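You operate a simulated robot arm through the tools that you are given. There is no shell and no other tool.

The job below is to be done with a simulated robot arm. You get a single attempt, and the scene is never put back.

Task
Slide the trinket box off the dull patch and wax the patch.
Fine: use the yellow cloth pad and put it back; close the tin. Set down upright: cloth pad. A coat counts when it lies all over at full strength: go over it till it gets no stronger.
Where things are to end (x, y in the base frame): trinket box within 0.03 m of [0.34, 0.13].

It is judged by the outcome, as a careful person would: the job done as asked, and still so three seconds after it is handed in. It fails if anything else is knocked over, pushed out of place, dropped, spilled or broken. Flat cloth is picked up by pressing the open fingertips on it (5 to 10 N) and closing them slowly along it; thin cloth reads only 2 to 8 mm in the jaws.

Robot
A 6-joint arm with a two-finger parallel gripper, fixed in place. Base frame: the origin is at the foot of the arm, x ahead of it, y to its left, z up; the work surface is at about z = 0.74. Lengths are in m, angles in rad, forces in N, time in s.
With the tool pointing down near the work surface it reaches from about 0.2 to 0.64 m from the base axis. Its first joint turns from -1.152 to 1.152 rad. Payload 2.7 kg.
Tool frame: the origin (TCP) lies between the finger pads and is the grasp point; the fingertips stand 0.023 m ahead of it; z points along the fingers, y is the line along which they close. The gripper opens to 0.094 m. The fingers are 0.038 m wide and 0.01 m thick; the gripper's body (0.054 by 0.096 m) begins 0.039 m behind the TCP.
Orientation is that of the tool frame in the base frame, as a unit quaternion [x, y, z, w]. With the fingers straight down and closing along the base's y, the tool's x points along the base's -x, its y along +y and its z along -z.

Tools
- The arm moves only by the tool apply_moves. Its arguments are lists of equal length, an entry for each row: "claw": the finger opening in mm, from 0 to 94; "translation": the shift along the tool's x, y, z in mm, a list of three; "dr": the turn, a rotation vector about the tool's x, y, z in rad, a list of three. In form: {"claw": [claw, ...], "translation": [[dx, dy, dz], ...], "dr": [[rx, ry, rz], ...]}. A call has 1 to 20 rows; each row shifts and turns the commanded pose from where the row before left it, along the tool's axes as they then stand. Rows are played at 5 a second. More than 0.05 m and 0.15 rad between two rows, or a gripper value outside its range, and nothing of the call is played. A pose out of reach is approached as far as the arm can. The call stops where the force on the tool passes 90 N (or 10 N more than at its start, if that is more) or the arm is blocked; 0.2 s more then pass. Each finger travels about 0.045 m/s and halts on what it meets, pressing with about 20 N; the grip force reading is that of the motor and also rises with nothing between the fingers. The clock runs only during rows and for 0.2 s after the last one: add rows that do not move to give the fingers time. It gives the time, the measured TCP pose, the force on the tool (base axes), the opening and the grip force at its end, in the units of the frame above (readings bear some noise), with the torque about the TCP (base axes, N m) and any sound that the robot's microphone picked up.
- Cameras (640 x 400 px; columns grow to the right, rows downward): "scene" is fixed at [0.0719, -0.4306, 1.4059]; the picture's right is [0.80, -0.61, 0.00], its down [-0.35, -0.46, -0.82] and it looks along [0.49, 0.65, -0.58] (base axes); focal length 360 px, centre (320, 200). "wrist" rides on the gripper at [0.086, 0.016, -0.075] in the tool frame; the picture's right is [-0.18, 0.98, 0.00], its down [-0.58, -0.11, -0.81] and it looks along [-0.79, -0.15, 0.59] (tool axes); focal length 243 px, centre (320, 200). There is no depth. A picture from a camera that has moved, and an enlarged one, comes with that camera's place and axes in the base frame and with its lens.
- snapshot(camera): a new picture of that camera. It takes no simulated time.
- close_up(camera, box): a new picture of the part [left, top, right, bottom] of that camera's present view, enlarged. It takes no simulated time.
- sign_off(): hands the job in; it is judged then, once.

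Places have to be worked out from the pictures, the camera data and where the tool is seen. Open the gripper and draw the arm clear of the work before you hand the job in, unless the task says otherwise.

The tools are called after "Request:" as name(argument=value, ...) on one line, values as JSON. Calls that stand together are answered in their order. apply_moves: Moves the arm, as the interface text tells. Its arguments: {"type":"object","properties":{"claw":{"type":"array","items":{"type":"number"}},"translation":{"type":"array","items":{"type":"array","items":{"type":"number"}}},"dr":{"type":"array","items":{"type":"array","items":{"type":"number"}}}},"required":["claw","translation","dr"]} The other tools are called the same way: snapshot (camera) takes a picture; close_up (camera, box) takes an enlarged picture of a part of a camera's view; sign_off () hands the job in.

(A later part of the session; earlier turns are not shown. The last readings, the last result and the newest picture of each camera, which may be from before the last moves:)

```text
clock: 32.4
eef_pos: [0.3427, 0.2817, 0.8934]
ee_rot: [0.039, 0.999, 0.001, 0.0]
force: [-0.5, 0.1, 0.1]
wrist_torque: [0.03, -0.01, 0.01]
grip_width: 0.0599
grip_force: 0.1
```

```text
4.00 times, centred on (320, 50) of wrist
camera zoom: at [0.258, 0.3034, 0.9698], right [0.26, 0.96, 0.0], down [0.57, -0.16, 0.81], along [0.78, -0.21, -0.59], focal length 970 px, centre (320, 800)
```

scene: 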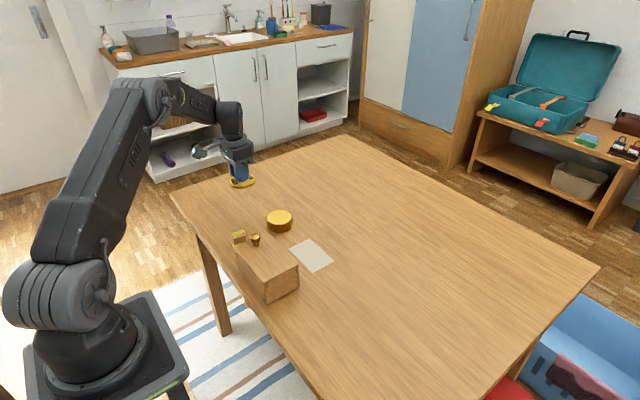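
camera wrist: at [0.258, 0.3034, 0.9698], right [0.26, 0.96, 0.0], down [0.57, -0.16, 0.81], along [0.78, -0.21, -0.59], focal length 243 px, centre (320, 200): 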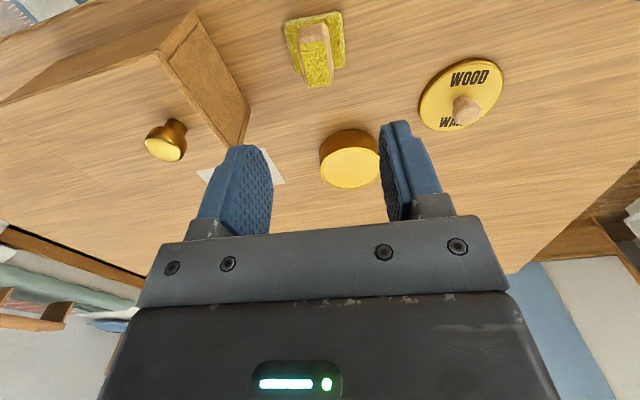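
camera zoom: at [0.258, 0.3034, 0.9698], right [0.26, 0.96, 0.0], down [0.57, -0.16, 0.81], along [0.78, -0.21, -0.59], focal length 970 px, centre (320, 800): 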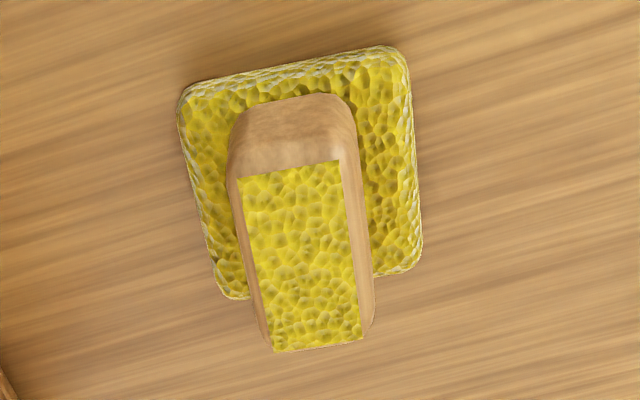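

I place the pad handle at about (0.340, 0.279) with a yaw of about -0.107 rad, its top near z 0.787 and its base about 43 x 40 mm. I'll align, lower to TCP z ≈ 0.785 and check before closing.

Request:
apply_moves(claw=[60, 60, 60, 60, 60, 60], translation=[[2.5, -2.5, 0], [0, 0, 30], [0, 0, 30], [0, 0, 30], [0, 0, 15], [0, 0, 0]], dr=[[0, 0, 0.027], [0, 0, 0], [0, 0, 0], [0, 0, 0], [0, 0, 0], [0, 0, 0]])

Request:
snapshot(camera="wrist")

Request:
close_up(camera="scene", box=[200, 190, 280, 260])

```text
clock: 33.8
eef_pos: [0.3397, 0.2786, 0.7896]
ee_rot: [0.054, 0.999, 0.0, 0.002]
force: [0.0, -0.2, 0.8]
wrist_torque: [-0.04, 0.04, -0.01]
grip_width: 0.0601
grip_force: 0.1
```

```text
taken
camera wrist: at [0.2556, 0.303, 0.8648], right [0.29, 0.96, 0.0], down [0.57, -0.17, 0.81], along [0.77, -0.23, -0.59], focal length 243 px, centre (320, 200)
```

wrist: 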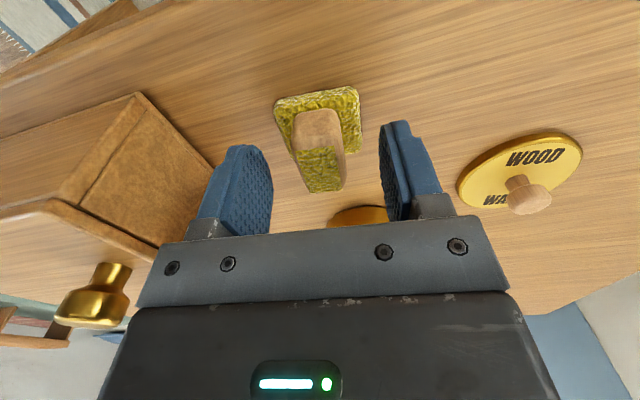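

```text
5.71 times, centred on (240, 225) of scene
camera zoom: at [0.0719, -0.4306, 1.4059], right [0.8, -0.61, 0.0], down [-0.35, -0.46, -0.82], along [0.49, 0.65, -0.58], focal length 2056 px, centre (777, 57)
```

zoom: 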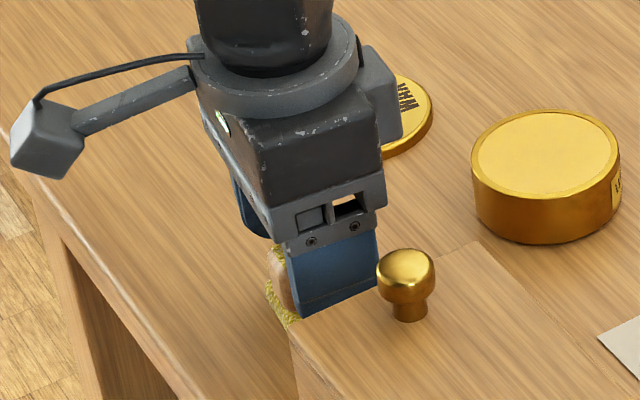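

The handle is centred between the fingers. I'll lower 5 mm more and close gently on it.

Request:
apply_moves(claw=[60, 60, 50, 40, 32, 26, 20, 12, 5, 0, 0, 0], translation=[[0, 0, 3], [0, 0, 3], [0, 0, 0], [0, 0, 0], [0, 0, 0], [0, 0, 0], [0, 0, 0], [0, 0, 0], [0, 0, 0], [0, 0, 0], [0, 0, 0], [0, 0, 0]], dr=[[0, 0, 0], [0, 0, 0], [0, 0, 0], [0, 0, 0], [0, 0, 0], [0, 0, 0], [0, 0, 0], [0, 0, 0], [0, 0, 0], [0, 0, 0], [0, 0, 0], [0, 0, 0]])

Request:
snapshot(camera="wrist")

Request:
close_up(camera="scene", box=[200, 190, 280, 260])

```text
clock: 36.4
eef_pos: [0.3395, 0.2778, 0.7846]
ee_rot: [0.054, 0.999, 0.0, 0.001]
force: [-0.2, -0.1, -1.2]
wrist_torque: [0.0, -0.01, -0.01]
grip_width: 0.0232
grip_force: 19.8
```

```text
taken
camera wrist: at [0.2551, 0.3027, 0.8597], right [0.29, 0.96, 0.0], down [0.57, -0.17, 0.81], along [0.77, -0.23, -0.59], focal length 243 px, centre (320, 200)
```

wrist: 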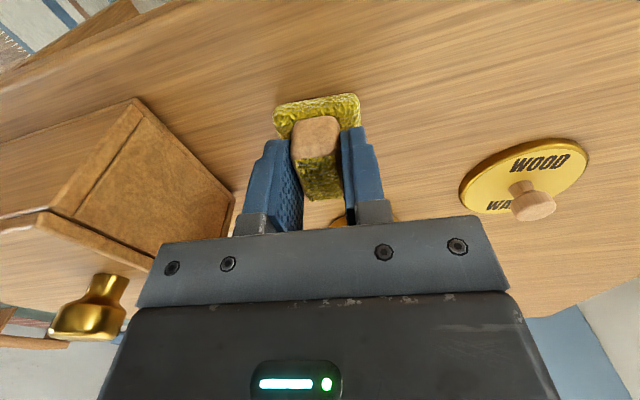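

```text
5.71 times, centred on (240, 225) of scene
camera zoom: at [0.0719, -0.4306, 1.4059], right [0.8, -0.61, 0.0], down [-0.35, -0.46, -0.82], along [0.49, 0.65, -0.58], focal length 2056 px, centre (777, 57)
```

zoom: 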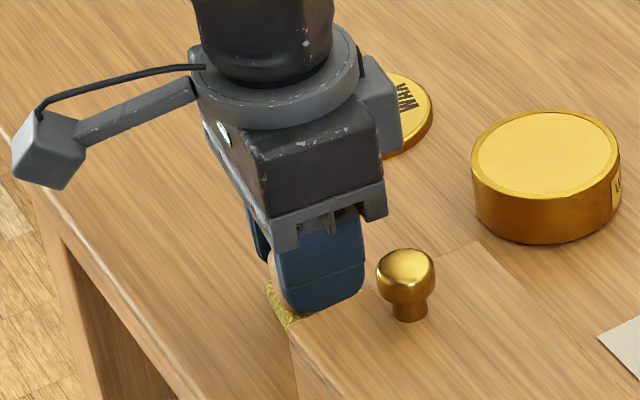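

The pad handle is gripped at 23 mm, with the TCP at (0.3395, 0.278, 0.7846) where it belongs, so I'll return it there. I'll lift it, square it to the base axes and hover it over the tin.

Request:
apply_moves(claw=[0, 0, 0, 0, 0, 0, 0, 0, 0], translation=[[0, 0, -10], [0, 0, -30], [0, 0, -40], [0, 0, 0], [-31, 1.5, 0], [-31, 1.5, 0], [-31, 2, 0], [-31, 2, 0], [0, 0, 0]], dr=[[0, 0, 0], [0, 0, 0], [0, 0, 0], [0, 0, -0.107], [0, 0, 0], [0, 0, 0], [0, 0, 0], [0, 0, 0], [0, 0, 0]])

Request:
snapshot(camera="wrist")

Request:
close_up(camera="scene", box=[230, 150, 350, 250])

```text
clock: 38.4
eef_pos: [0.4653, 0.2834, 0.8638]
ee_rot: [0.0, 1.0, 0.0, 0.0]
force: [-0.2, 0.8, -0.4]
wrist_torque: [0.01, 0.0, 0.02]
grip_width: 0.0232
grip_force: 20.0
```

```text
taken
camera wrist: at [0.3783, 0.3001, 0.9396], right [0.18, 0.98, 0.0], down [0.58, -0.11, 0.81], along [0.79, -0.15, -0.59], focal length 243 px, centre (320, 200)
```

wrist: 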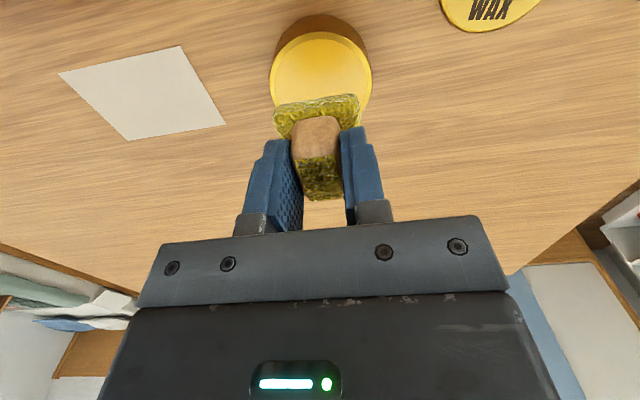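

```text
4.00 times, centred on (290, 200) of scene
camera zoom: at [0.0719, -0.4306, 1.4059], right [0.8, -0.61, 0.0], down [-0.35, -0.46, -0.82], along [0.49, 0.65, -0.58], focal length 1439 px, centre (440, 200)
```

zoom: 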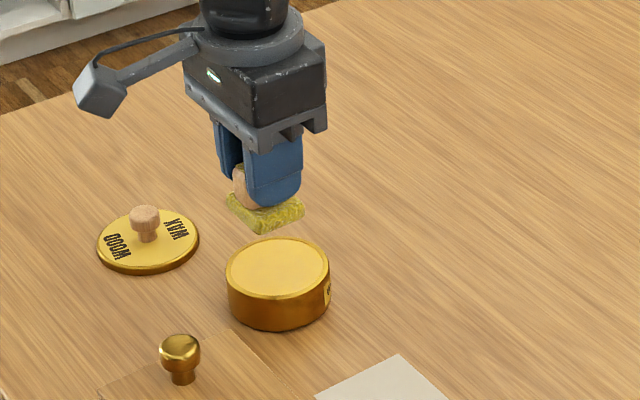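

The pad is over the tin centre (about 0.4645, 0.285). I'll lower toward the wax, slowing near contact.

Request:
apply_moves(claw=[0, 0, 0, 0, 0, 0], translation=[[0, 1, 20], [0, 0, 16], [0, 0, 6], [0, 0, 3], [0, 0, 2], [0, 0, 0]], dr=[[0, 0, 0], [0, 0, 0], [0, 0, 0], [0, 0, 0], [0, 0, 0], [0, 0, 0]])

Request:
snapshot(camera="wrist")

Request:
close_up(camera="scene", box=[260, 180, 330, 240])

```text
clock: 39.8
eef_pos: [0.4653, 0.2854, 0.8186]
ee_rot: [0.001, 1.0, 0.0, 0.001]
force: [-0.4, -1.2, -0.6]
wrist_torque: [0.01, 0.0, 0.01]
grip_width: 0.0233
grip_force: 20.3
```

```text
taken
camera wrist: at [0.3774, 0.3015, 0.8929], right [0.18, 0.98, 0.0], down [0.58, -0.11, 0.81], along [0.79, -0.15, -0.59], focal length 243 px, centre (320, 200)
```

wrist: 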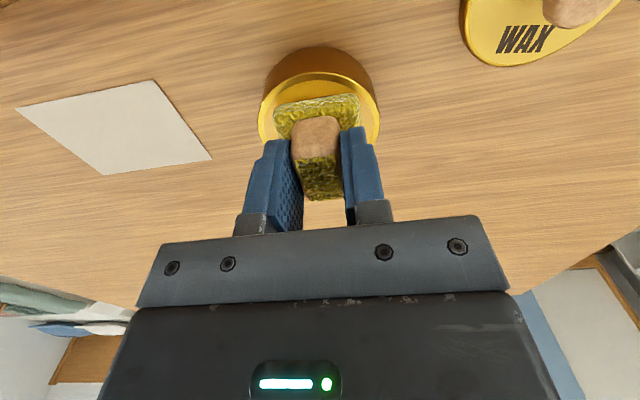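

```text
6.67 times, centred on (295, 210) of scene
camera zoom: at [0.0719, -0.4306, 1.4059], right [0.8, -0.61, 0.0], down [-0.35, -0.46, -0.82], along [0.49, 0.65, -0.58], focal length 2399 px, centre (487, 133)
```

zoom: 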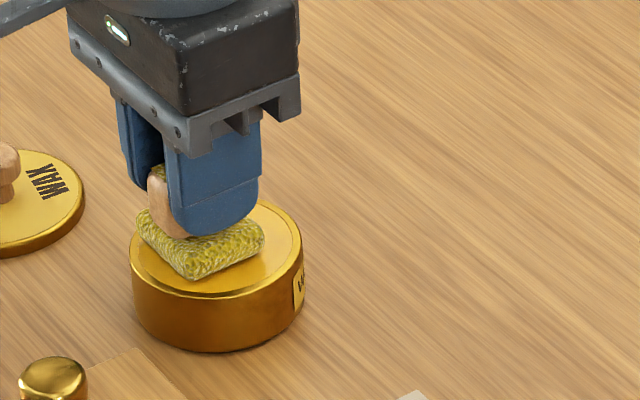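

Request:
apply_moves(claw=[0, 0, 0, 0, 0], translation=[[0, 0, 2], [0, 0, 2], [0, 0, 1.5], [0, 0, 1.5], [0, 0, 0]], dr=[[0, 0, 0], [0, 0, 0], [0, 0, 0], [0, 0, 0], [0, 0, 0]])

Request:
close_up(camera="scene", box=[260, 180, 330, 240])

```text
clock: 41.0
eef_pos: [0.4649, 0.2856, 0.8126]
ee_rot: [-0.001, 1.0, 0.002, 0.002]
force: [3.7, -2.2, 18.1]
wrist_torque: [-0.08, -0.18, -0.01]
grip_width: 0.0233
grip_force: 20.5
```

```text
6.67 times, centred on (295, 210) of scene
camera zoom: at [0.0717, -0.4308, 1.4058], right [0.8, -0.61, 0.0], down [-0.35, -0.46, -0.82], along [0.49, 0.65, -0.58], focal length 2399 px, centre (487, 133)
```

zoom: 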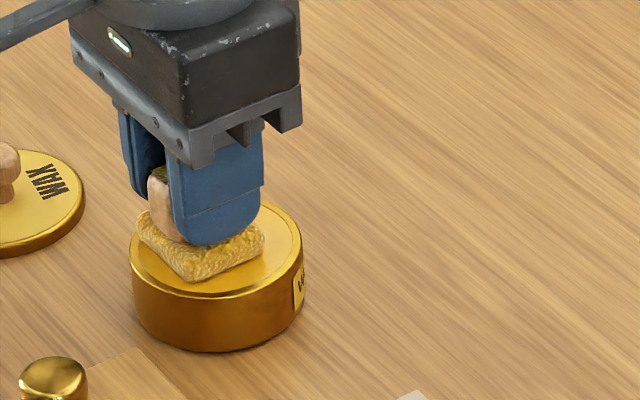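

The pad pressed into the wax at 18 N and has turned waxy. I'll lift it, then turn the tool 90° so the wrist camera hangs on the free -y side, clear of the box and its knob while rubbing.

Request:
apply_moves(claw=[0, 0, 0, 0, 0, 0, 0, 0, 0, 0, 0, 0, 0, 0, 0, 0], translation=[[0, 0, -2], [0, 0, -8], [0, 0, -25], [0, 0, -35], [0, 0, 0], [0, 0, 0], [0, 0, 0], [0, 0, 0], [0, 0, 0], [0, 0, 0], [0, 0, 0], [0, 0, 0], [0, 0, 0], [0, 0, 0], [0, 0, 0], [0, 0, 0]], dr=[[0, 0, 0], [0, 0, 0], [0, 0, 0], [0, 0, 0], [0, 0, -0.1428], [0, 0, -0.1428], [0, 0, -0.1428], [0, 0, -0.1428], [0, 0, -0.1428], [0, 0, -0.1428], [0, 0, -0.1428], [0, 0, -0.1428], [0, 0, -0.1428], [0, 0, -0.1428], [0, 0, -0.1428], [0, 0, 0]])

Request:
snapshot(camera="wrist")

Request:
close_up(camera="scene", box=[200, 130, 360, 270])

```text
clock: 44.4
eef_pos: [0.4631, 0.2857, 0.8816]
ee_rot: [0.708, -0.707, 0.001, 0.0]
force: [0.6, -0.1, -0.8]
wrist_torque: [-0.01, 0.0, 0.0]
grip_width: 0.0233
grip_force: 19.9
```

```text
taken
camera wrist: at [0.4471, 0.1984, 0.9564], right [-0.98, 0.18, 0.0], down [0.11, 0.58, 0.81], along [0.15, 0.79, -0.59], focal length 243 px, centre (320, 200)
```

wrist: 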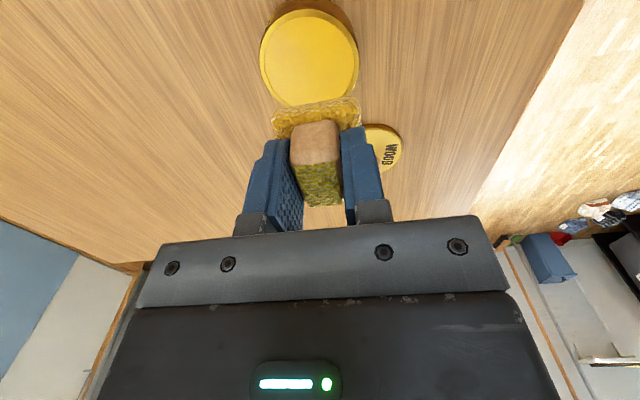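

```text
2.86 times, centred on (280, 200) of scene
camera zoom: at [0.0719, -0.4306, 1.4059], right [0.8, -0.61, 0.0], down [-0.35, -0.46, -0.82], along [0.49, 0.65, -0.58], focal length 1028 px, centre (434, 200)
```

zoom: 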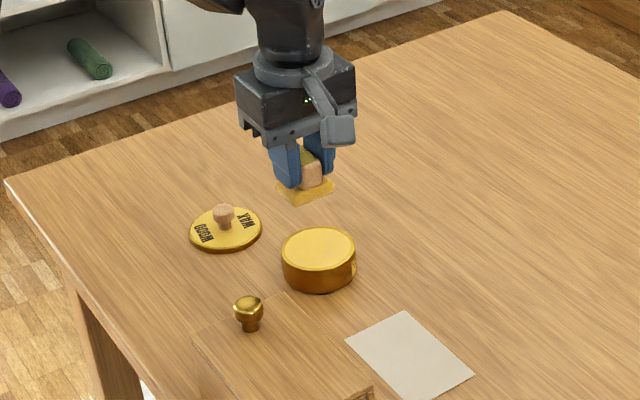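

The tool is turned and the camera is on the -y side. I'll carry the waxed pad to the patch's near +y corner (0.452, 0.168) and lower it to just above the table.

Request:
apply_moves(claw=[0, 0, 0, 0, 0, 0, 0, 0, 0, 0], translation=[[29.5, 2.75, 0], [29.5, 2.75, 0], [29.5, 2.75, 0], [29.5, 2.75, 0], [0, 0, 30], [0, 0, 30], [0, 0, 22], [0, 0, 6], [0, 0, 3], [0, 0, 0]], dr=[[0, 0, 0], [0, 0, 0], [0, 0, 0], [0, 0, 0], [0, 0, 0], [0, 0, 0], [0, 0, 0], [0, 0, 0], [0, 0, 0], [0, 0, 0]])

Request:
snapshot(camera="wrist")

Request:
close_up(camera="scene", box=[230, 170, 350, 290])

```text
clock: 46.6
eef_pos: [0.4522, 0.1677, 0.7903]
ee_rot: [0.707, -0.707, 0.001, -0.001]
force: [-0.5, 0.4, 0.1]
wrist_torque: [0.02, -0.02, 0.02]
grip_width: 0.0233
grip_force: 19.6
```

```text
taken
camera wrist: at [0.4365, 0.0809, 0.8656], right [-0.98, 0.18, 0.0], down [0.11, 0.58, 0.81], along [0.15, 0.79, -0.59], focal length 243 px, centre (320, 200)
```

wrist: 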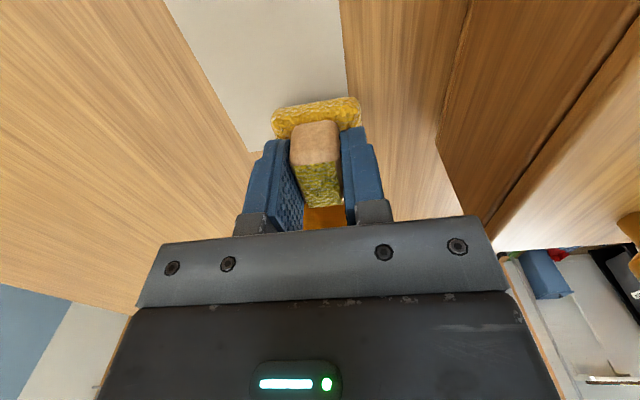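

```text
3.33 times, centred on (290, 230) of scene
camera zoom: at [0.0719, -0.4306, 1.4059], right [0.8, -0.61, 0.0], down [-0.35, -0.46, -0.82], along [0.49, 0.65, -0.58], focal length 1199 px, centre (420, 100)
```

zoom: 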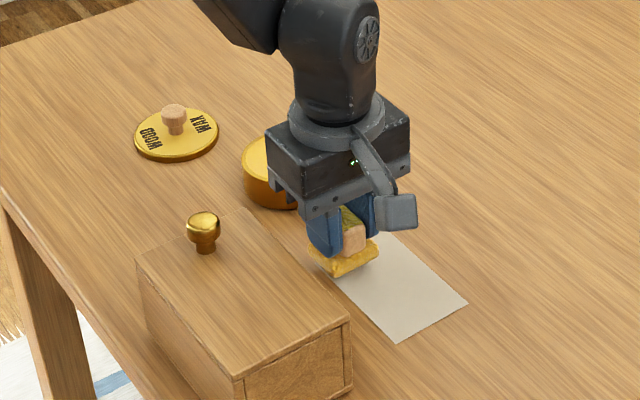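

The pad hangs about 6 mm above the patch corner. I'll lower to contact in 1.5 mm steps.

Request:
apply_moves(claw=[0, 0, 0, 0, 0], translation=[[0, 0, 2], [0, 0, 1.5], [0, 0, 1.5], [0, 0, 1], [0, 0, 0]], dr=[[0, 0, 0], [0, 0, 0], [0, 0, 0], [0, 0, 0], [0, 0, 0]])

```text
clock: 47.8
eef_pos: [0.4533, 0.1691, 0.783]
ee_rot: [0.707, -0.707, 0.001, 0.0]
force: [0.4, -0.3, 0.1]
wrist_torque: [-0.02, -0.01, -0.02]
grip_width: 0.0235
grip_force: 20.1
```

Request:
apply_moves(claw=[0, 0, 0, 0], translation=[[0, 0, 1], [0, 0, 0], [0, 0, 1], [0, 0, 0]], dr=[[0, 0, 0], [0, 0, 0], [0, 0, 0], [0, 0, 0]])

```text
clock: 48.8
eef_pos: [0.4524, 0.1685, 0.782]
ee_rot: [-0.707, 0.707, 0.0, 0.001]
force: [-0.3, 0.3, -0.7]
wrist_torque: [0.03, -0.03, 0.0]
grip_width: 0.0231
grip_force: 19.9
```

Request:
apply_moves(claw=[0, 0, 0], translation=[[0, 0, 1], [0, 0, 0.5], [0, 0, 0]], dr=[[0, 0, 0], [0, 0, 0], [0, 0, 0]])

Request:
close_up(camera="scene", box=[290, 200, 340, 250])

```text
clock: 49.6
eef_pos: [0.4527, 0.1678, 0.7801]
ee_rot: [-0.707, 0.707, -0.001, 0.0]
force: [0.5, -0.6, 0.1]
wrist_torque: [0.0, 0.01, 0.02]
grip_width: 0.0233
grip_force: 20.1
```

```text
8.00 times, centred on (315, 225) of scene
camera zoom: at [0.0719, -0.4306, 1.4059], right [0.8, -0.61, 0.0], down [-0.35, -0.46, -0.82], along [0.49, 0.65, -0.58], focal length 2878 px, centre (360, 0)
```

zoom: 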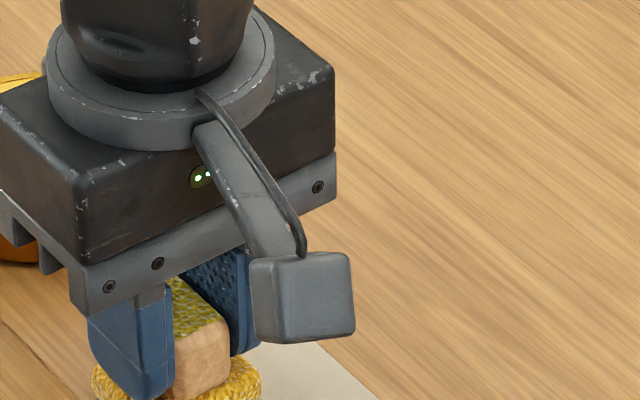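

Request:
close_up(camera="scene", box=[290, 230, 340, 265])

Request:
apply_moves(claw=[0, 0, 0], translation=[[0, 0, 1], [0, 0, 0], [0, 0, 0]], dr=[[0, 0, 0], [0, 0, 0], [0, 0, 0]])

```text
11.43 times, centred on (315, 248) of scene
camera zoom: at [0.0719, -0.4306, 1.4059], right [0.8, -0.61, 0.0], down [-0.35, -0.46, -0.82], along [0.49, 0.65, -0.58], focal length 4112 px, centre (377, -343)
```

zoom: 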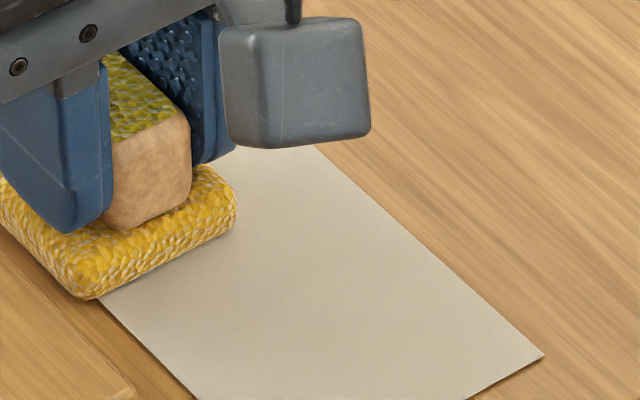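

```text
clock: 50.4
eef_pos: [0.453, 0.1687, 0.7803]
ee_rot: [0.708, -0.707, 0.0, -0.001]
force: [-1.0, -1.0, 10.5]
wrist_torque: [0.1, 0.1, 0.01]
grip_width: 0.0235
grip_force: 19.8
```

Contact is at TCP z ≈ 0.780 with 10 N, a good rubbing force. I'll make the first stroke along -y at x ≈ 0.453, then look.

Request:
apply_moves(claw=[0, 0, 0, 0, 0, 0, 0, 0, 0, 0], translation=[[5, 0, 0], [9, 0, 0], [10, 0, 0], [10, 0, 0], [10, 0, 0], [10, 0, 0], [10, 0, 0], [10, 0, 0], [6, 0, 0], [0, 0, 0]], dr=[[0, 0, 0], [0, 0, 0], [0, 0, 0], [0, 0, 0], [0, 0, 0], [0, 0, 0], [0, 0, 0], [0, 0, 0], [0, 0, 0], [0, 0, 0]])

Request:
snapshot(camera="wrist")

Request:
close_up(camera="scene", box=[250, 190, 370, 290])

```text
clock: 52.6
eef_pos: [0.4513, 0.0884, 0.7794]
ee_rot: [-0.707, 0.707, -0.001, 0.001]
force: [0.3, 6.4, 12.9]
wrist_torque: [0.18, 0.0, 0.01]
grip_width: 0.0232
grip_force: 19.8
```

```text
taken
camera wrist: at [0.4359, 0.0006, 0.8548], right [-0.98, 0.18, 0.0], down [0.11, 0.58, 0.81], along [0.15, 0.79, -0.59], focal length 243 px, centre (320, 200)
```

wrist: 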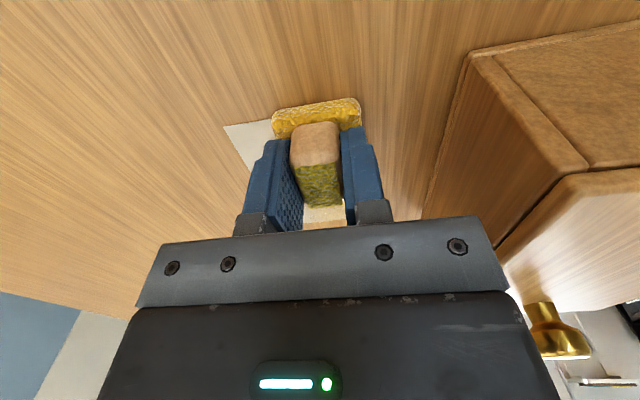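

```text
4.00 times, centred on (310, 240) of scene
camera zoom: at [0.0717, -0.4305, 1.4059], right [0.8, -0.61, 0.0], down [-0.35, -0.46, -0.82], along [0.49, 0.65, -0.58], focal length 1439 px, centre (360, 40)
```

zoom: 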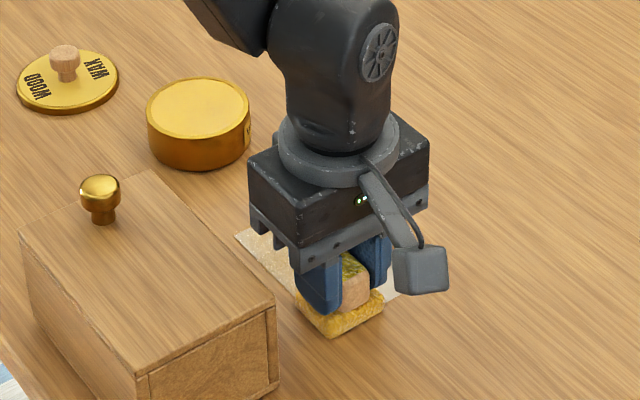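

Request:
close_up(camera="scene", box=[300, 235, 350, 275])

Request:
close_up(camera="scene", box=[285, 235, 355, 280])

```text
10.00 times, centred on (325, 255) of scene
camera zoom: at [0.0717, -0.4305, 1.4059], right [0.8, -0.61, 0.0], down [-0.35, -0.46, -0.82], along [0.49, 0.65, -0.58], focal length 3598 px, centre (270, -350)
```

zoom: 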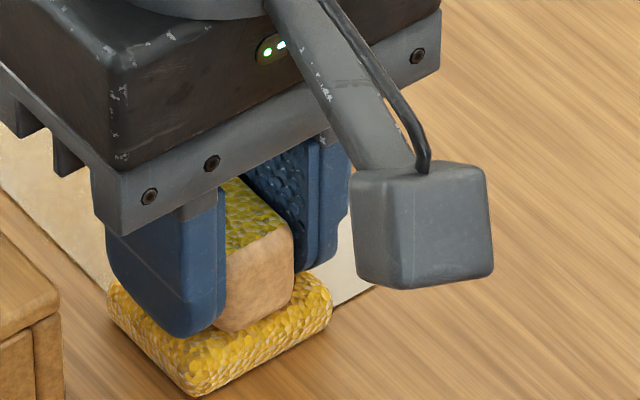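

```text
8.89 times, centred on (320, 258) of scene
camera zoom: at [0.0717, -0.4305, 1.4059], right [0.8, -0.61, 0.0], down [-0.35, -0.46, -0.82], along [0.49, 0.65, -0.58], focal length 3198 px, centre (320, -311)
```

zoom: 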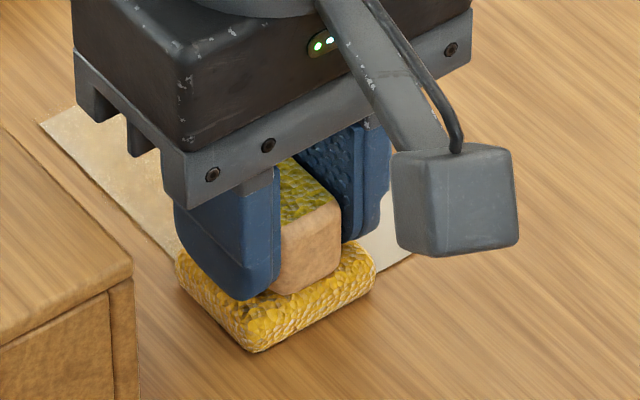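

The rubbed strip looks warmer in tone, so the wax is going on. I'll continue the raster: shift +18 mm in x, stroke back, shift again and stroke forward.

Request:
apply_moves(claw=[0, 0, 0, 0, 0, 0, 0, 0, 0, 0, 0, 0, 0, 0, 0, 0, 0, 0, 0, 0], translation=[[0, -9, 0], [0, -9, 0], [-10, 0, 0], [-10, 0, 0], [-10, 0, 0], [-10, 0, 0], [-10, 0, 0], [-10, 0, 0], [-10, 0, 0], [-10, 0, 0], [0, -9, 0], [0, -9, 0], [10, 0, 0], [10, 0, 0], [10, 0, 0], [10, 0, 0], [10, 0, 0], [10, 0, 0], [10, 0, 0], [10, 0, 0]], dr=[[0, 0, 0], [0, 0, 0], [0, 0, 0], [0, 0, 0], [0, 0, 0], [0, 0, 0], [0, 0, 0], [0, 0, 0], [0, 0, 0], [0, 0, 0], [0, 0, 0], [0, 0, 0], [0, 0, 0], [0, 0, 0], [0, 0, 0], [0, 0, 0], [0, 0, 0], [0, 0, 0], [0, 0, 0], [0, 0, 0]])

Request:
close_up(camera="scene", box=[275, 220, 365, 290])

Request:
snapshot(camera="wrist")

```text
clock: 56.8
eef_pos: [0.4882, 0.088, 0.7794]
ee_rot: [-0.707, 0.707, -0.001, 0.0]
force: [1.5, 2.4, 2.8]
wrist_torque: [0.04, -0.02, 0.02]
grip_width: 0.023
grip_force: 20.3
```

```text
5.71 times, centred on (320, 255) of scene
camera zoom: at [0.0719, -0.4305, 1.4059], right [0.8, -0.61, 0.0], down [-0.35, -0.46, -0.82], along [0.49, 0.65, -0.58], focal length 2056 px, centre (320, -114)
```

zoom: 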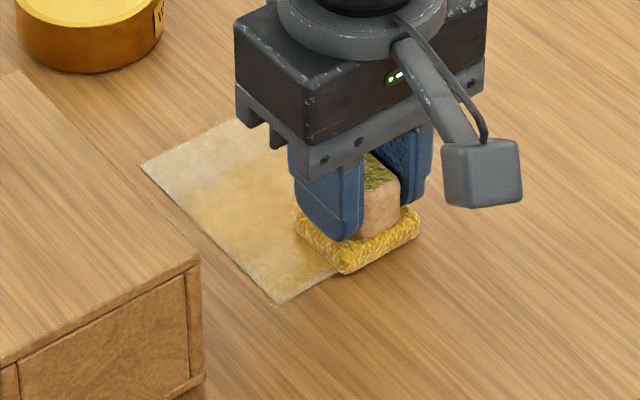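

```text
taken
camera wrist: at [0.4728, 0.0004, 0.8547], right [-0.98, 0.18, 0.0], down [0.11, 0.58, 0.81], along [0.15, 0.79, -0.59], focal length 243 px, centre (320, 200)
```

wrist: 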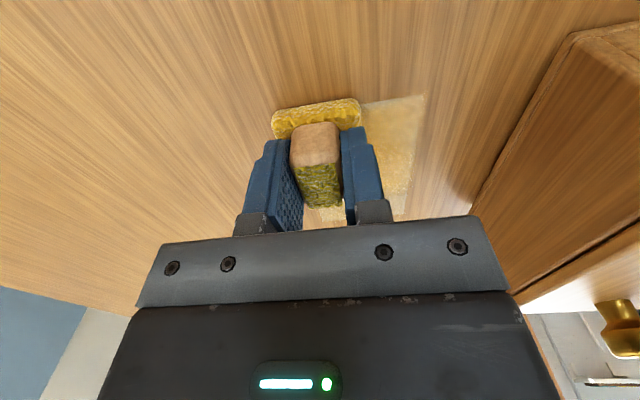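

Wax is building up, stronger in the middle and weaker at the +y end and edges. Contact force dropped to about 3 N, so I'll press 0.7 mm more and continue with wider strokes.

Request:
apply_moves(claw=[0, 0, 0, 0, 0, 0, 0, 0, 0, 0, 0, 0, 0, 0, 0, 0, 0, 0, 0, 0], translation=[[0, -3, 0.7], [-9.8, 0, 0], [-9.8, 0, 0], [-9.8, 0, 0], [-9.8, 0, 0], [-9.8, 0, 0], [-9.8, 0, 0], [-9.8, 0, 0], [-9.8, 0, 0], [-9.8, 0, 0], [0, 10, 0], [0, 10, 0], [9.8, 0, 0], [9.8, 0, 0], [9.8, 0, 0], [9.8, 0, 0], [9.8, 0, 0], [9.8, 0, 0], [9.8, 0, 0], [9.8, 0, 0]], dr=[[0, 0, 0], [0, 0, 0], [0, 0, 0], [0, 0, 0], [0, 0, 0], [0, 0, 0], [0, 0, 0], [0, 0, 0], [0, 0, 0], [0, 0, 0], [0, 0, 0], [0, 0, 0], [0, 0, 0], [0, 0, 0], [0, 0, 0], [0, 0, 0], [0, 0, 0], [0, 0, 0], [0, 0, 0], [0, 0, 0]])

Request:
close_up(camera="scene", box=[275, 220, 365, 290])

```text
clock: 61.0
eef_pos: [0.4714, 0.0972, 0.7787]
ee_rot: [-0.707, 0.707, 0.0, -0.001]
force: [0.2, -0.1, -0.1]
wrist_torque: [0.01, -0.01, -0.01]
grip_width: 0.0231
grip_force: 20.2
```

```text
5.71 times, centred on (320, 255) of scene
camera zoom: at [0.0719, -0.4306, 1.4059], right [0.8, -0.61, 0.0], down [-0.35, -0.46, -0.82], along [0.49, 0.65, -0.58], focal length 2056 px, centre (320, -114)
```

zoom: 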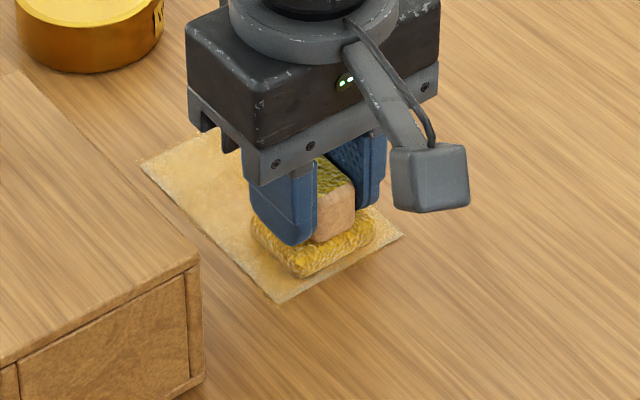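

The force has faded to zero because the handle is creeping up slightly in the grip. I'll press 1.2 mm more and keep going over the patch, starting from the near side.

Request:
apply_moves(claw=[0, 0, 0, 0], translation=[[0, 0, 0.7], [0, 0, 0.5], [8, 10, 0], [4, 10, 0]], dr=[[0, 0, 0], [0, 0, 0], [0, 0, 0], [0, 0, 0]])

```text
clock: 62.0
eef_pos: [0.4514, 0.0857, 0.7788]
ee_rot: [0.707, -0.707, 0.001, -0.001]
force: [1.4, 1.6, 3.8]
wrist_torque: [0.03, -0.03, -0.02]
grip_width: 0.0234
grip_force: 20.4
```

Request:
apply_moves(claw=[0, 0, 0, 0, 0, 0, 0, 0, 0, 0, 0, 0, 0, 0, 0, 0, 0, 0, 0, 0], translation=[[-10, 1, 0.5], [-10, 0, 0], [-10, 0, 0], [-10, 0, 0], [-10, 0, 0], [-10, 0, 0], [-10, 0, 0.2], [-10, 0, 0], [-10, 0, 0], [0, -10, 0], [0, -10, 0], [10, 0, 0.2], [10, 0, 0], [10, 0, 0], [10, 0, 0], [10, 0, 0.2], [10, 0, 0], [10, 0, 0], [10, 0, 0], [10, 0, 0]], dr=[[0, 0, 0], [0, 0, 0], [0, 0, 0], [0, 0, 0], [0, 0, 0], [0, 0, 0], [0, 0, 0], [0, 0, 0], [0, 0, 0], [0, 0, 0], [0, 0, 0], [0, 0, 0], [0, 0, 0], [0, 0, 0], [0, 0, 0], [0, 0, 0], [0, 0, 0], [0, 0, 0], [0, 0, 0], [0, 0, 0]])

Request:
close_up(camera="scene", box=[275, 220, 365, 290])

```text
clock: 66.2
eef_pos: [0.4717, 0.0865, 0.7757]
ee_rot: [-0.707, 0.708, 0.0, 0.002]
force: [1.0, 5.5, 9.7]
wrist_torque: [0.24, 0.14, -0.07]
grip_width: 0.0233
grip_force: 20.1
```

```text
5.71 times, centred on (320, 255) of scene
camera zoom: at [0.0718, -0.4305, 1.4059], right [0.8, -0.61, 0.0], down [-0.35, -0.46, -0.82], along [0.49, 0.65, -0.58], focal length 2056 px, centre (320, -114)
```

zoom: 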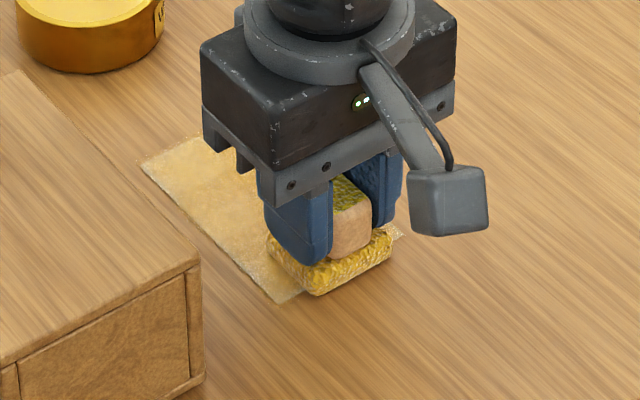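

Force is a good 10 N. I'll do the far strip (x ≈ 0.492) now, then lift clear to inspect the whole patch.

Request:
apply_moves(claw=[0, 0, 0, 0, 0, 0, 0, 0, 0, 0, 0, 0, 0, 0, 0], translation=[[0, -10, 0], [0, -10, 0], [-10, 0, 0.2], [-10, 0, 0], [-10, 0, 0], [-10, 0, 0], [-10, 0, 0.2], [-10, 0, 0], [-10, 0, 0], [-10, 0, 0], [-10, 0, 0], [0, 0, -5], [-20, 0, -25], [-30, 0, -25], [0, 0, 0]], dr=[[0, 0, 0], [0, 0, 0], [0, 0, 0], [0, 0, 0], [0, 0, 0], [0, 0, 0], [0, 0, 0], [0, 0, 0], [0, 0, 0], [0, 0, 0], [0, 0, 0], [0, 0, 0], [0, 0, 0], [0, 0, 0], [0, 0, 0]])

Request:
close_up(camera="scene", box=[275, 220, 365, 290])

Request:
snapshot(camera="wrist")

Request:
snapshot(camera="scene")

```text
clock: 69.4
eef_pos: [0.4904, 0.2262, 0.8303]
ee_rot: [0.707, -0.707, -0.001, 0.0]
force: [0.1, 0.9, 0.0]
wrist_torque: [-0.02, 0.0, 0.04]
grip_width: 0.0232
grip_force: 19.9
```

```text
5.71 times, centred on (320, 255) of scene
camera zoom: at [0.0719, -0.4305, 1.4059], right [0.8, -0.61, 0.0], down [-0.35, -0.46, -0.82], along [0.49, 0.65, -0.58], focal length 2056 px, centre (320, -114)
```

zoom: 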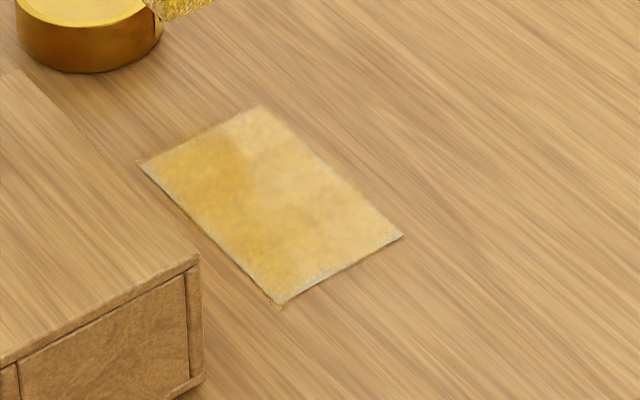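

```text
taken
camera wrist: at [0.4739, 0.1384, 0.9059], right [-0.98, 0.18, 0.0], down [0.11, 0.58, 0.81], along [0.15, 0.79, -0.59], focal length 243 px, centre (320, 200)
```

wrist: 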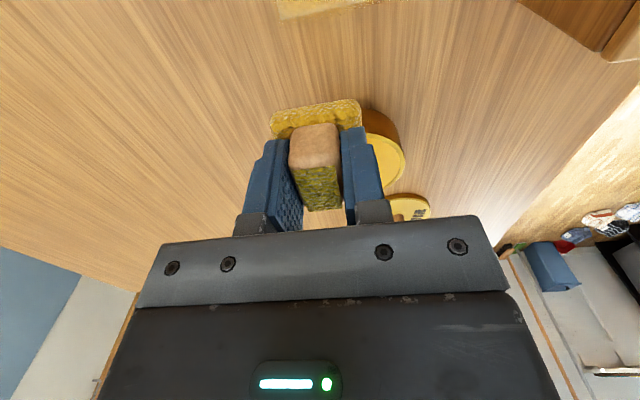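

```text
taken
```

scene: 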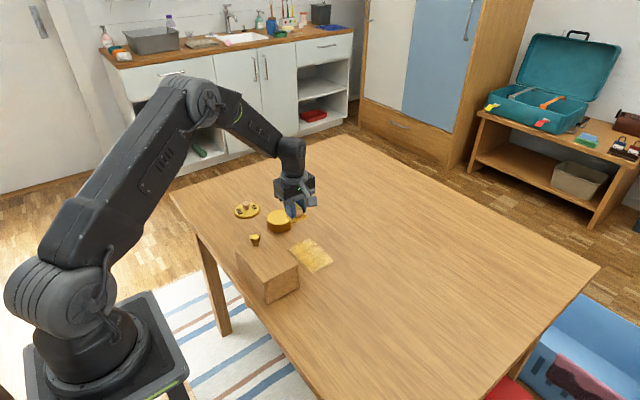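

The patch is covered but unevenly: the far +y corner and the outer edges are paler. I'll reload the pad with wax, so I'm moving it back over the tin.

Request:
apply_moves(claw=[0, 0, 0, 0, 0, 0], translation=[[0, 0, -20], [-29, 13, -5], [-30, 13, 0], [0, 0, 0], [0, 0, 20], [0, 0, 0]], dr=[[0, 0, 0], [0, 0, 0], [0, 0, 0], [0, 0, 0], [0, 0, 0], [0, 0, 0]])

Request:
snapshot(camera="wrist")

Request:
close_up(camera="scene", box=[245, 170, 335, 250])

```text
clock: 70.8
eef_pos: [0.463, 0.2851, 0.8362]
ee_rot: [0.708, -0.707, 0.001, 0.0]
force: [-0.3, -0.2, -0.3]
wrist_torque: [-0.02, 0.0, 0.0]
grip_width: 0.0232
grip_force: 20.0
```

```text
taken
camera wrist: at [0.4469, 0.1978, 0.9114], right [-0.98, 0.18, 0.0], down [0.11, 0.58, 0.81], along [0.15, 0.79, -0.59], focal length 243 px, centre (320, 200)
```

wrist: 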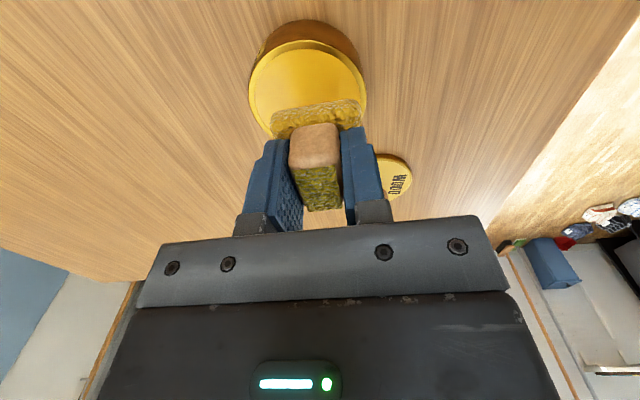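

```text
5.00 times, centred on (290, 210) of scene
camera zoom: at [0.0719, -0.4306, 1.4059], right [0.8, -0.61, 0.0], down [-0.35, -0.46, -0.82], along [0.49, 0.65, -0.58], focal length 1799 px, centre (470, 150)
```

zoom: 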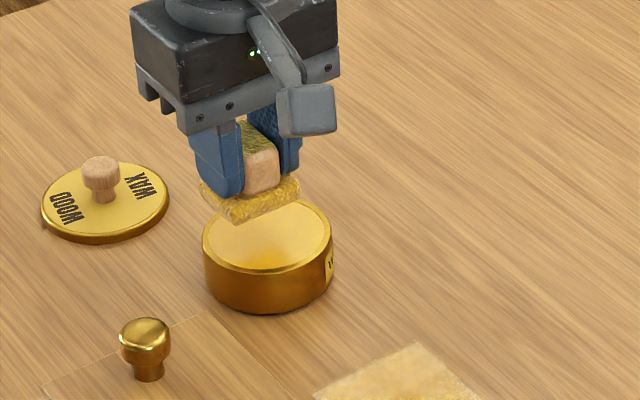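

The sideways view gives the tin centre as about (0.470, 0.2845). I'll shift 7 mm in +x to centre the pad over it, then lower gently until light contact.

Request:
apply_moves(claw=[0, 0, 0, 0, 0, 0, 0], translation=[[0, -7, 0], [0, 0, 15], [0, 0, 11], [0, 0, 2], [0, 0, 1], [0, 0, 1], [0, 0, 0]], dr=[[0, 0, 0], [0, 0, 0], [0, 0, 0], [0, 0, 0], [0, 0, 0], [0, 0, 0], [0, 0, 0]])

Request:
close_up(camera="scene", box=[245, 170, 335, 250])

```text
clock: 72.4
eef_pos: [0.4724, 0.2847, 0.8088]
ee_rot: [0.708, -0.707, 0.001, -0.004]
force: [-7.6, -8.7, 32.6]
wrist_torque: [-0.33, 0.33, 0.0]
grip_width: 0.0232
grip_force: 19.7
```

```text
5.00 times, centred on (290, 210) of scene
camera zoom: at [0.0712, -0.431, 1.4057], right [0.8, -0.61, 0.0], down [-0.35, -0.46, -0.82], along [0.49, 0.65, -0.58], focal length 1799 px, centre (470, 150)
```

zoom: 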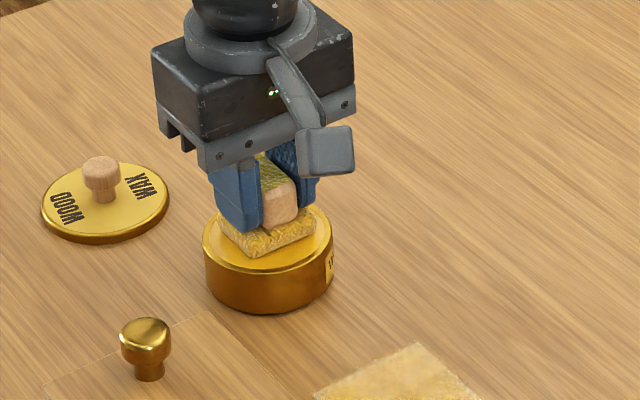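

Contact came early (33 N). I'll ease up right away and lift the pad out.

Request:
apply_moves(claw=[0, 0, 0, 0, 0, 0], translation=[[0, 0, -2], [0, 0, -3], [0, 0, -10], [0, 0, -20], [0, 0, -10], [0, 0, 0]], dr=[[0, 0, 0], [0, 0, 0], [0, 0, 0], [0, 0, 0], [0, 0, 0], [0, 0, 0]])

Request:
close_up(camera="scene", box=[245, 160, 335, 240])

Request:
snapshot(camera="wrist")

```text
clock: 73.8
eef_pos: [0.4707, 0.2845, 0.8513]
ee_rot: [-0.707, 0.707, 0.0, 0.0]
force: [-0.6, -1.2, -1.0]
wrist_torque: [0.0, 0.0, -0.01]
grip_width: 0.0232
grip_force: 19.8
```

```text
5.00 times, centred on (290, 200) of scene
camera zoom: at [0.0719, -0.4306, 1.4059], right [0.8, -0.61, 0.0], down [-0.35, -0.46, -0.82], along [0.49, 0.65, -0.58], focal length 1799 px, centre (470, 200)
```

zoom: 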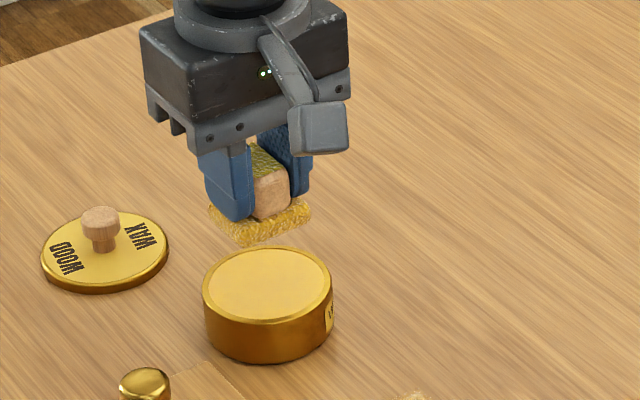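

```text
taken
camera wrist: at [0.4544, 0.1976, 0.9268], right [-0.98, 0.18, 0.0], down [0.11, 0.58, 0.81], along [0.15, 0.79, -0.59], focal length 243 px, centre (320, 200)
```

wrist: 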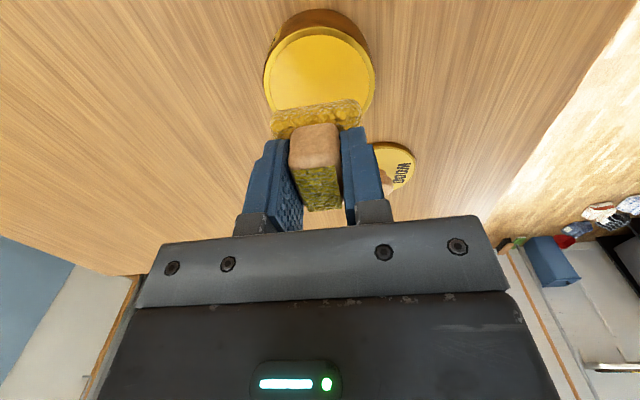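

The tin hasn't moved and the pad has been reloaded. I'll return to the patch, starting at the pale +x/+y corner (0.49, 0.185), and lower close to contact.

Request:
apply_moves(claw=[0, 0, 0, 0, 0, 0, 0, 0, 0, 0], translation=[[25, -5, 0], [25, -5, 0], [25, -5, 0], [24.5, -4, 0], [0, 0, 30], [0, 0, 25], [0, 0, 12], [0, 0, 4], [0, 0, 3], [0, 0, 0]], dr=[[0, 0, 0], [0, 0, 0], [0, 0, 0], [0, 0, 0], [0, 0, 0], [0, 0, 0], [0, 0, 0], [0, 0, 0], [0, 0, 0], [0, 0, 0]])

```text
clock: 76.0
eef_pos: [0.4905, 0.185, 0.7776]
ee_rot: [0.707, -0.707, 0.0, -0.001]
force: [0.3, 0.7, -0.4]
wrist_torque: [0.03, 0.02, 0.02]
grip_width: 0.0235
grip_force: 20.2
```

Request:
apply_moves(claw=[0, 0, 0, 0], translation=[[0, 0, 1], [0, 0, 1], [0, 0, 0], [0, 0, 0]], dr=[[0, 0, 0], [0, 0, 0], [0, 0, 0], [0, 0, 0]])

```text
clock: 77.0
eef_pos: [0.4919, 0.1858, 0.7766]
ee_rot: [-0.707, 0.707, -0.001, 0.002]
force: [-4.9, -0.4, 24.8]
wrist_torque: [-0.04, 0.25, 0.01]
grip_width: 0.0235
grip_force: 20.3
```

That's 25 N, a bit firm. I'll back off 1 mm and make the first full-length strokes along the far strip.

Request:
apply_moves(claw=[0, 0, 0, 0, 0, 0, 0, 0, 0, 0, 0, 0, 0, 0, 0], translation=[[0, 0, -1], [10, 0, 0], [10, 0, 0], [10, 0, 0], [10, 0, 0], [10, 0, 0], [10, 0, 0], [10, 0, 0], [10, 0, 0], [10, 0, 0], [10, 0, 0], [10, 0, 0], [7, 0, 0], [0, 6, 0], [0, 6, 0]], dr=[[0, 0, 0], [0, 0, 0], [0, 0, 0], [0, 0, 0], [0, 0, 0], [0, 0, 0], [0, 0, 0], [0, 0, 0], [0, 0, 0], [0, 0, 0], [0, 0, 0], [0, 0, 0], [0, 0, 0], [0, 0, 0], [0, 0, 0]])

Request:
close_up(camera="scene", box=[275, 220, 365, 290])

```text
clock: 80.2
eef_pos: [0.4813, 0.0686, 0.7775]
ee_rot: [0.707, -0.707, 0.002, -0.004]
force: [10.8, -4.6, 22.3]
wrist_torque: [-0.2, -0.12, 0.07]
grip_width: 0.0234
grip_force: 20.1
```

```text
5.71 times, centred on (320, 255) of scene
camera zoom: at [0.0718, -0.4307, 1.4058], right [0.8, -0.61, 0.0], down [-0.35, -0.46, -0.82], along [0.49, 0.65, -0.58], focal length 2056 px, centre (320, -114)
```

zoom: 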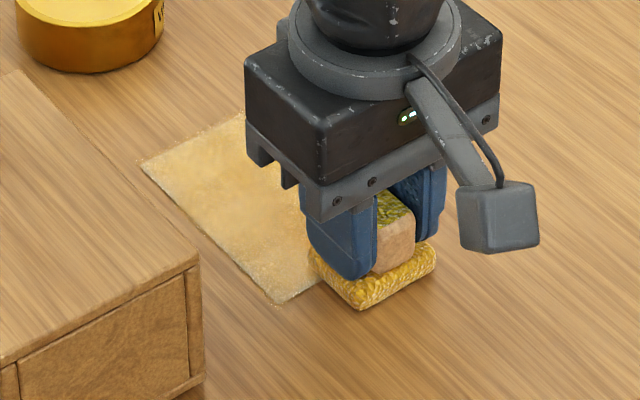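

Force is 22 N, so I'll lighten by 0.8 mm and continue the raster at x ≈ 0.481 and then 0.469.

Request:
apply_moves(claw=[0, 0, 0, 0, 0, 0, 0, 0, 0, 0, 0, 0, 0, 0, 0], translation=[[0, 0, -0.8], [-10, 0, 0], [-10, 0, 0], [-10, 0, 0], [-10, 0, 0], [-10, 0, 0], [-10, 0, 0], [-10, 0, 0], [-10, 0, 0], [-10, 0, 0], [-10, 0, 0], [-10, 0, 0], [-7, 0, 0], [0, 6, 0], [0, 6, 0]], dr=[[0, 0, 0], [0, 0, 0], [0, 0, 0], [0, 0, 0], [0, 0, 0], [0, 0, 0], [0, 0, 0], [0, 0, 0], [0, 0, 0], [0, 0, 0], [0, 0, 0], [0, 0, 0], [0, 0, 0], [0, 0, 0], [0, 0, 0]])

Request:
close_up(camera="scene", box=[275, 220, 365, 290])

```text
clock: 83.4
eef_pos: [0.466, 0.1863, 0.7765]
ee_rot: [-0.707, 0.707, -0.001, 0.0]
force: [-0.3, 0.6, -0.4]
wrist_torque: [-0.03, -0.02, -0.01]
grip_width: 0.0234
grip_force: 19.7
```

```text
5.71 times, centred on (320, 255) of scene
camera zoom: at [0.0719, -0.4306, 1.4059], right [0.8, -0.61, 0.0], down [-0.35, -0.46, -0.82], along [0.49, 0.65, -0.58], focal length 2056 px, centre (320, -114)
```

zoom: 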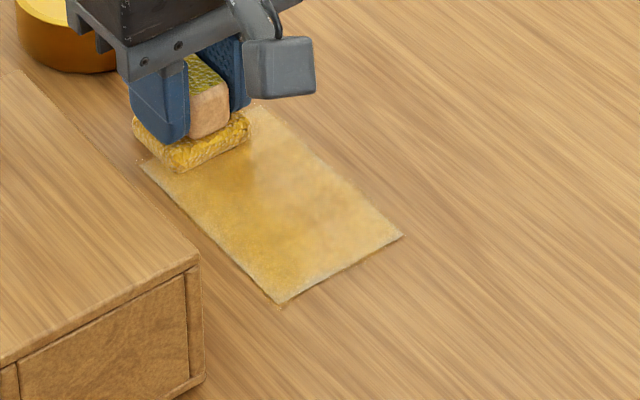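

The force dropped to zero again after the +y stroke. I'll press until about 10 N before continuing.

Request:
apply_moves(claw=[0, 0, 0], translation=[[0, 0, 0.7], [0, 0, 0.5], [0, 0, 0]], dr=[[0, 0, 0], [0, 0, 0], [0, 0, 0]])

```text
clock: 84.2
eef_pos: [0.4668, 0.1867, 0.7764]
ee_rot: [-0.707, 0.707, -0.001, 0.001]
force: [-6.7, -0.2, 15.1]
wrist_torque: [-0.02, 0.26, -0.01]
grip_width: 0.0234
grip_force: 20.4
```

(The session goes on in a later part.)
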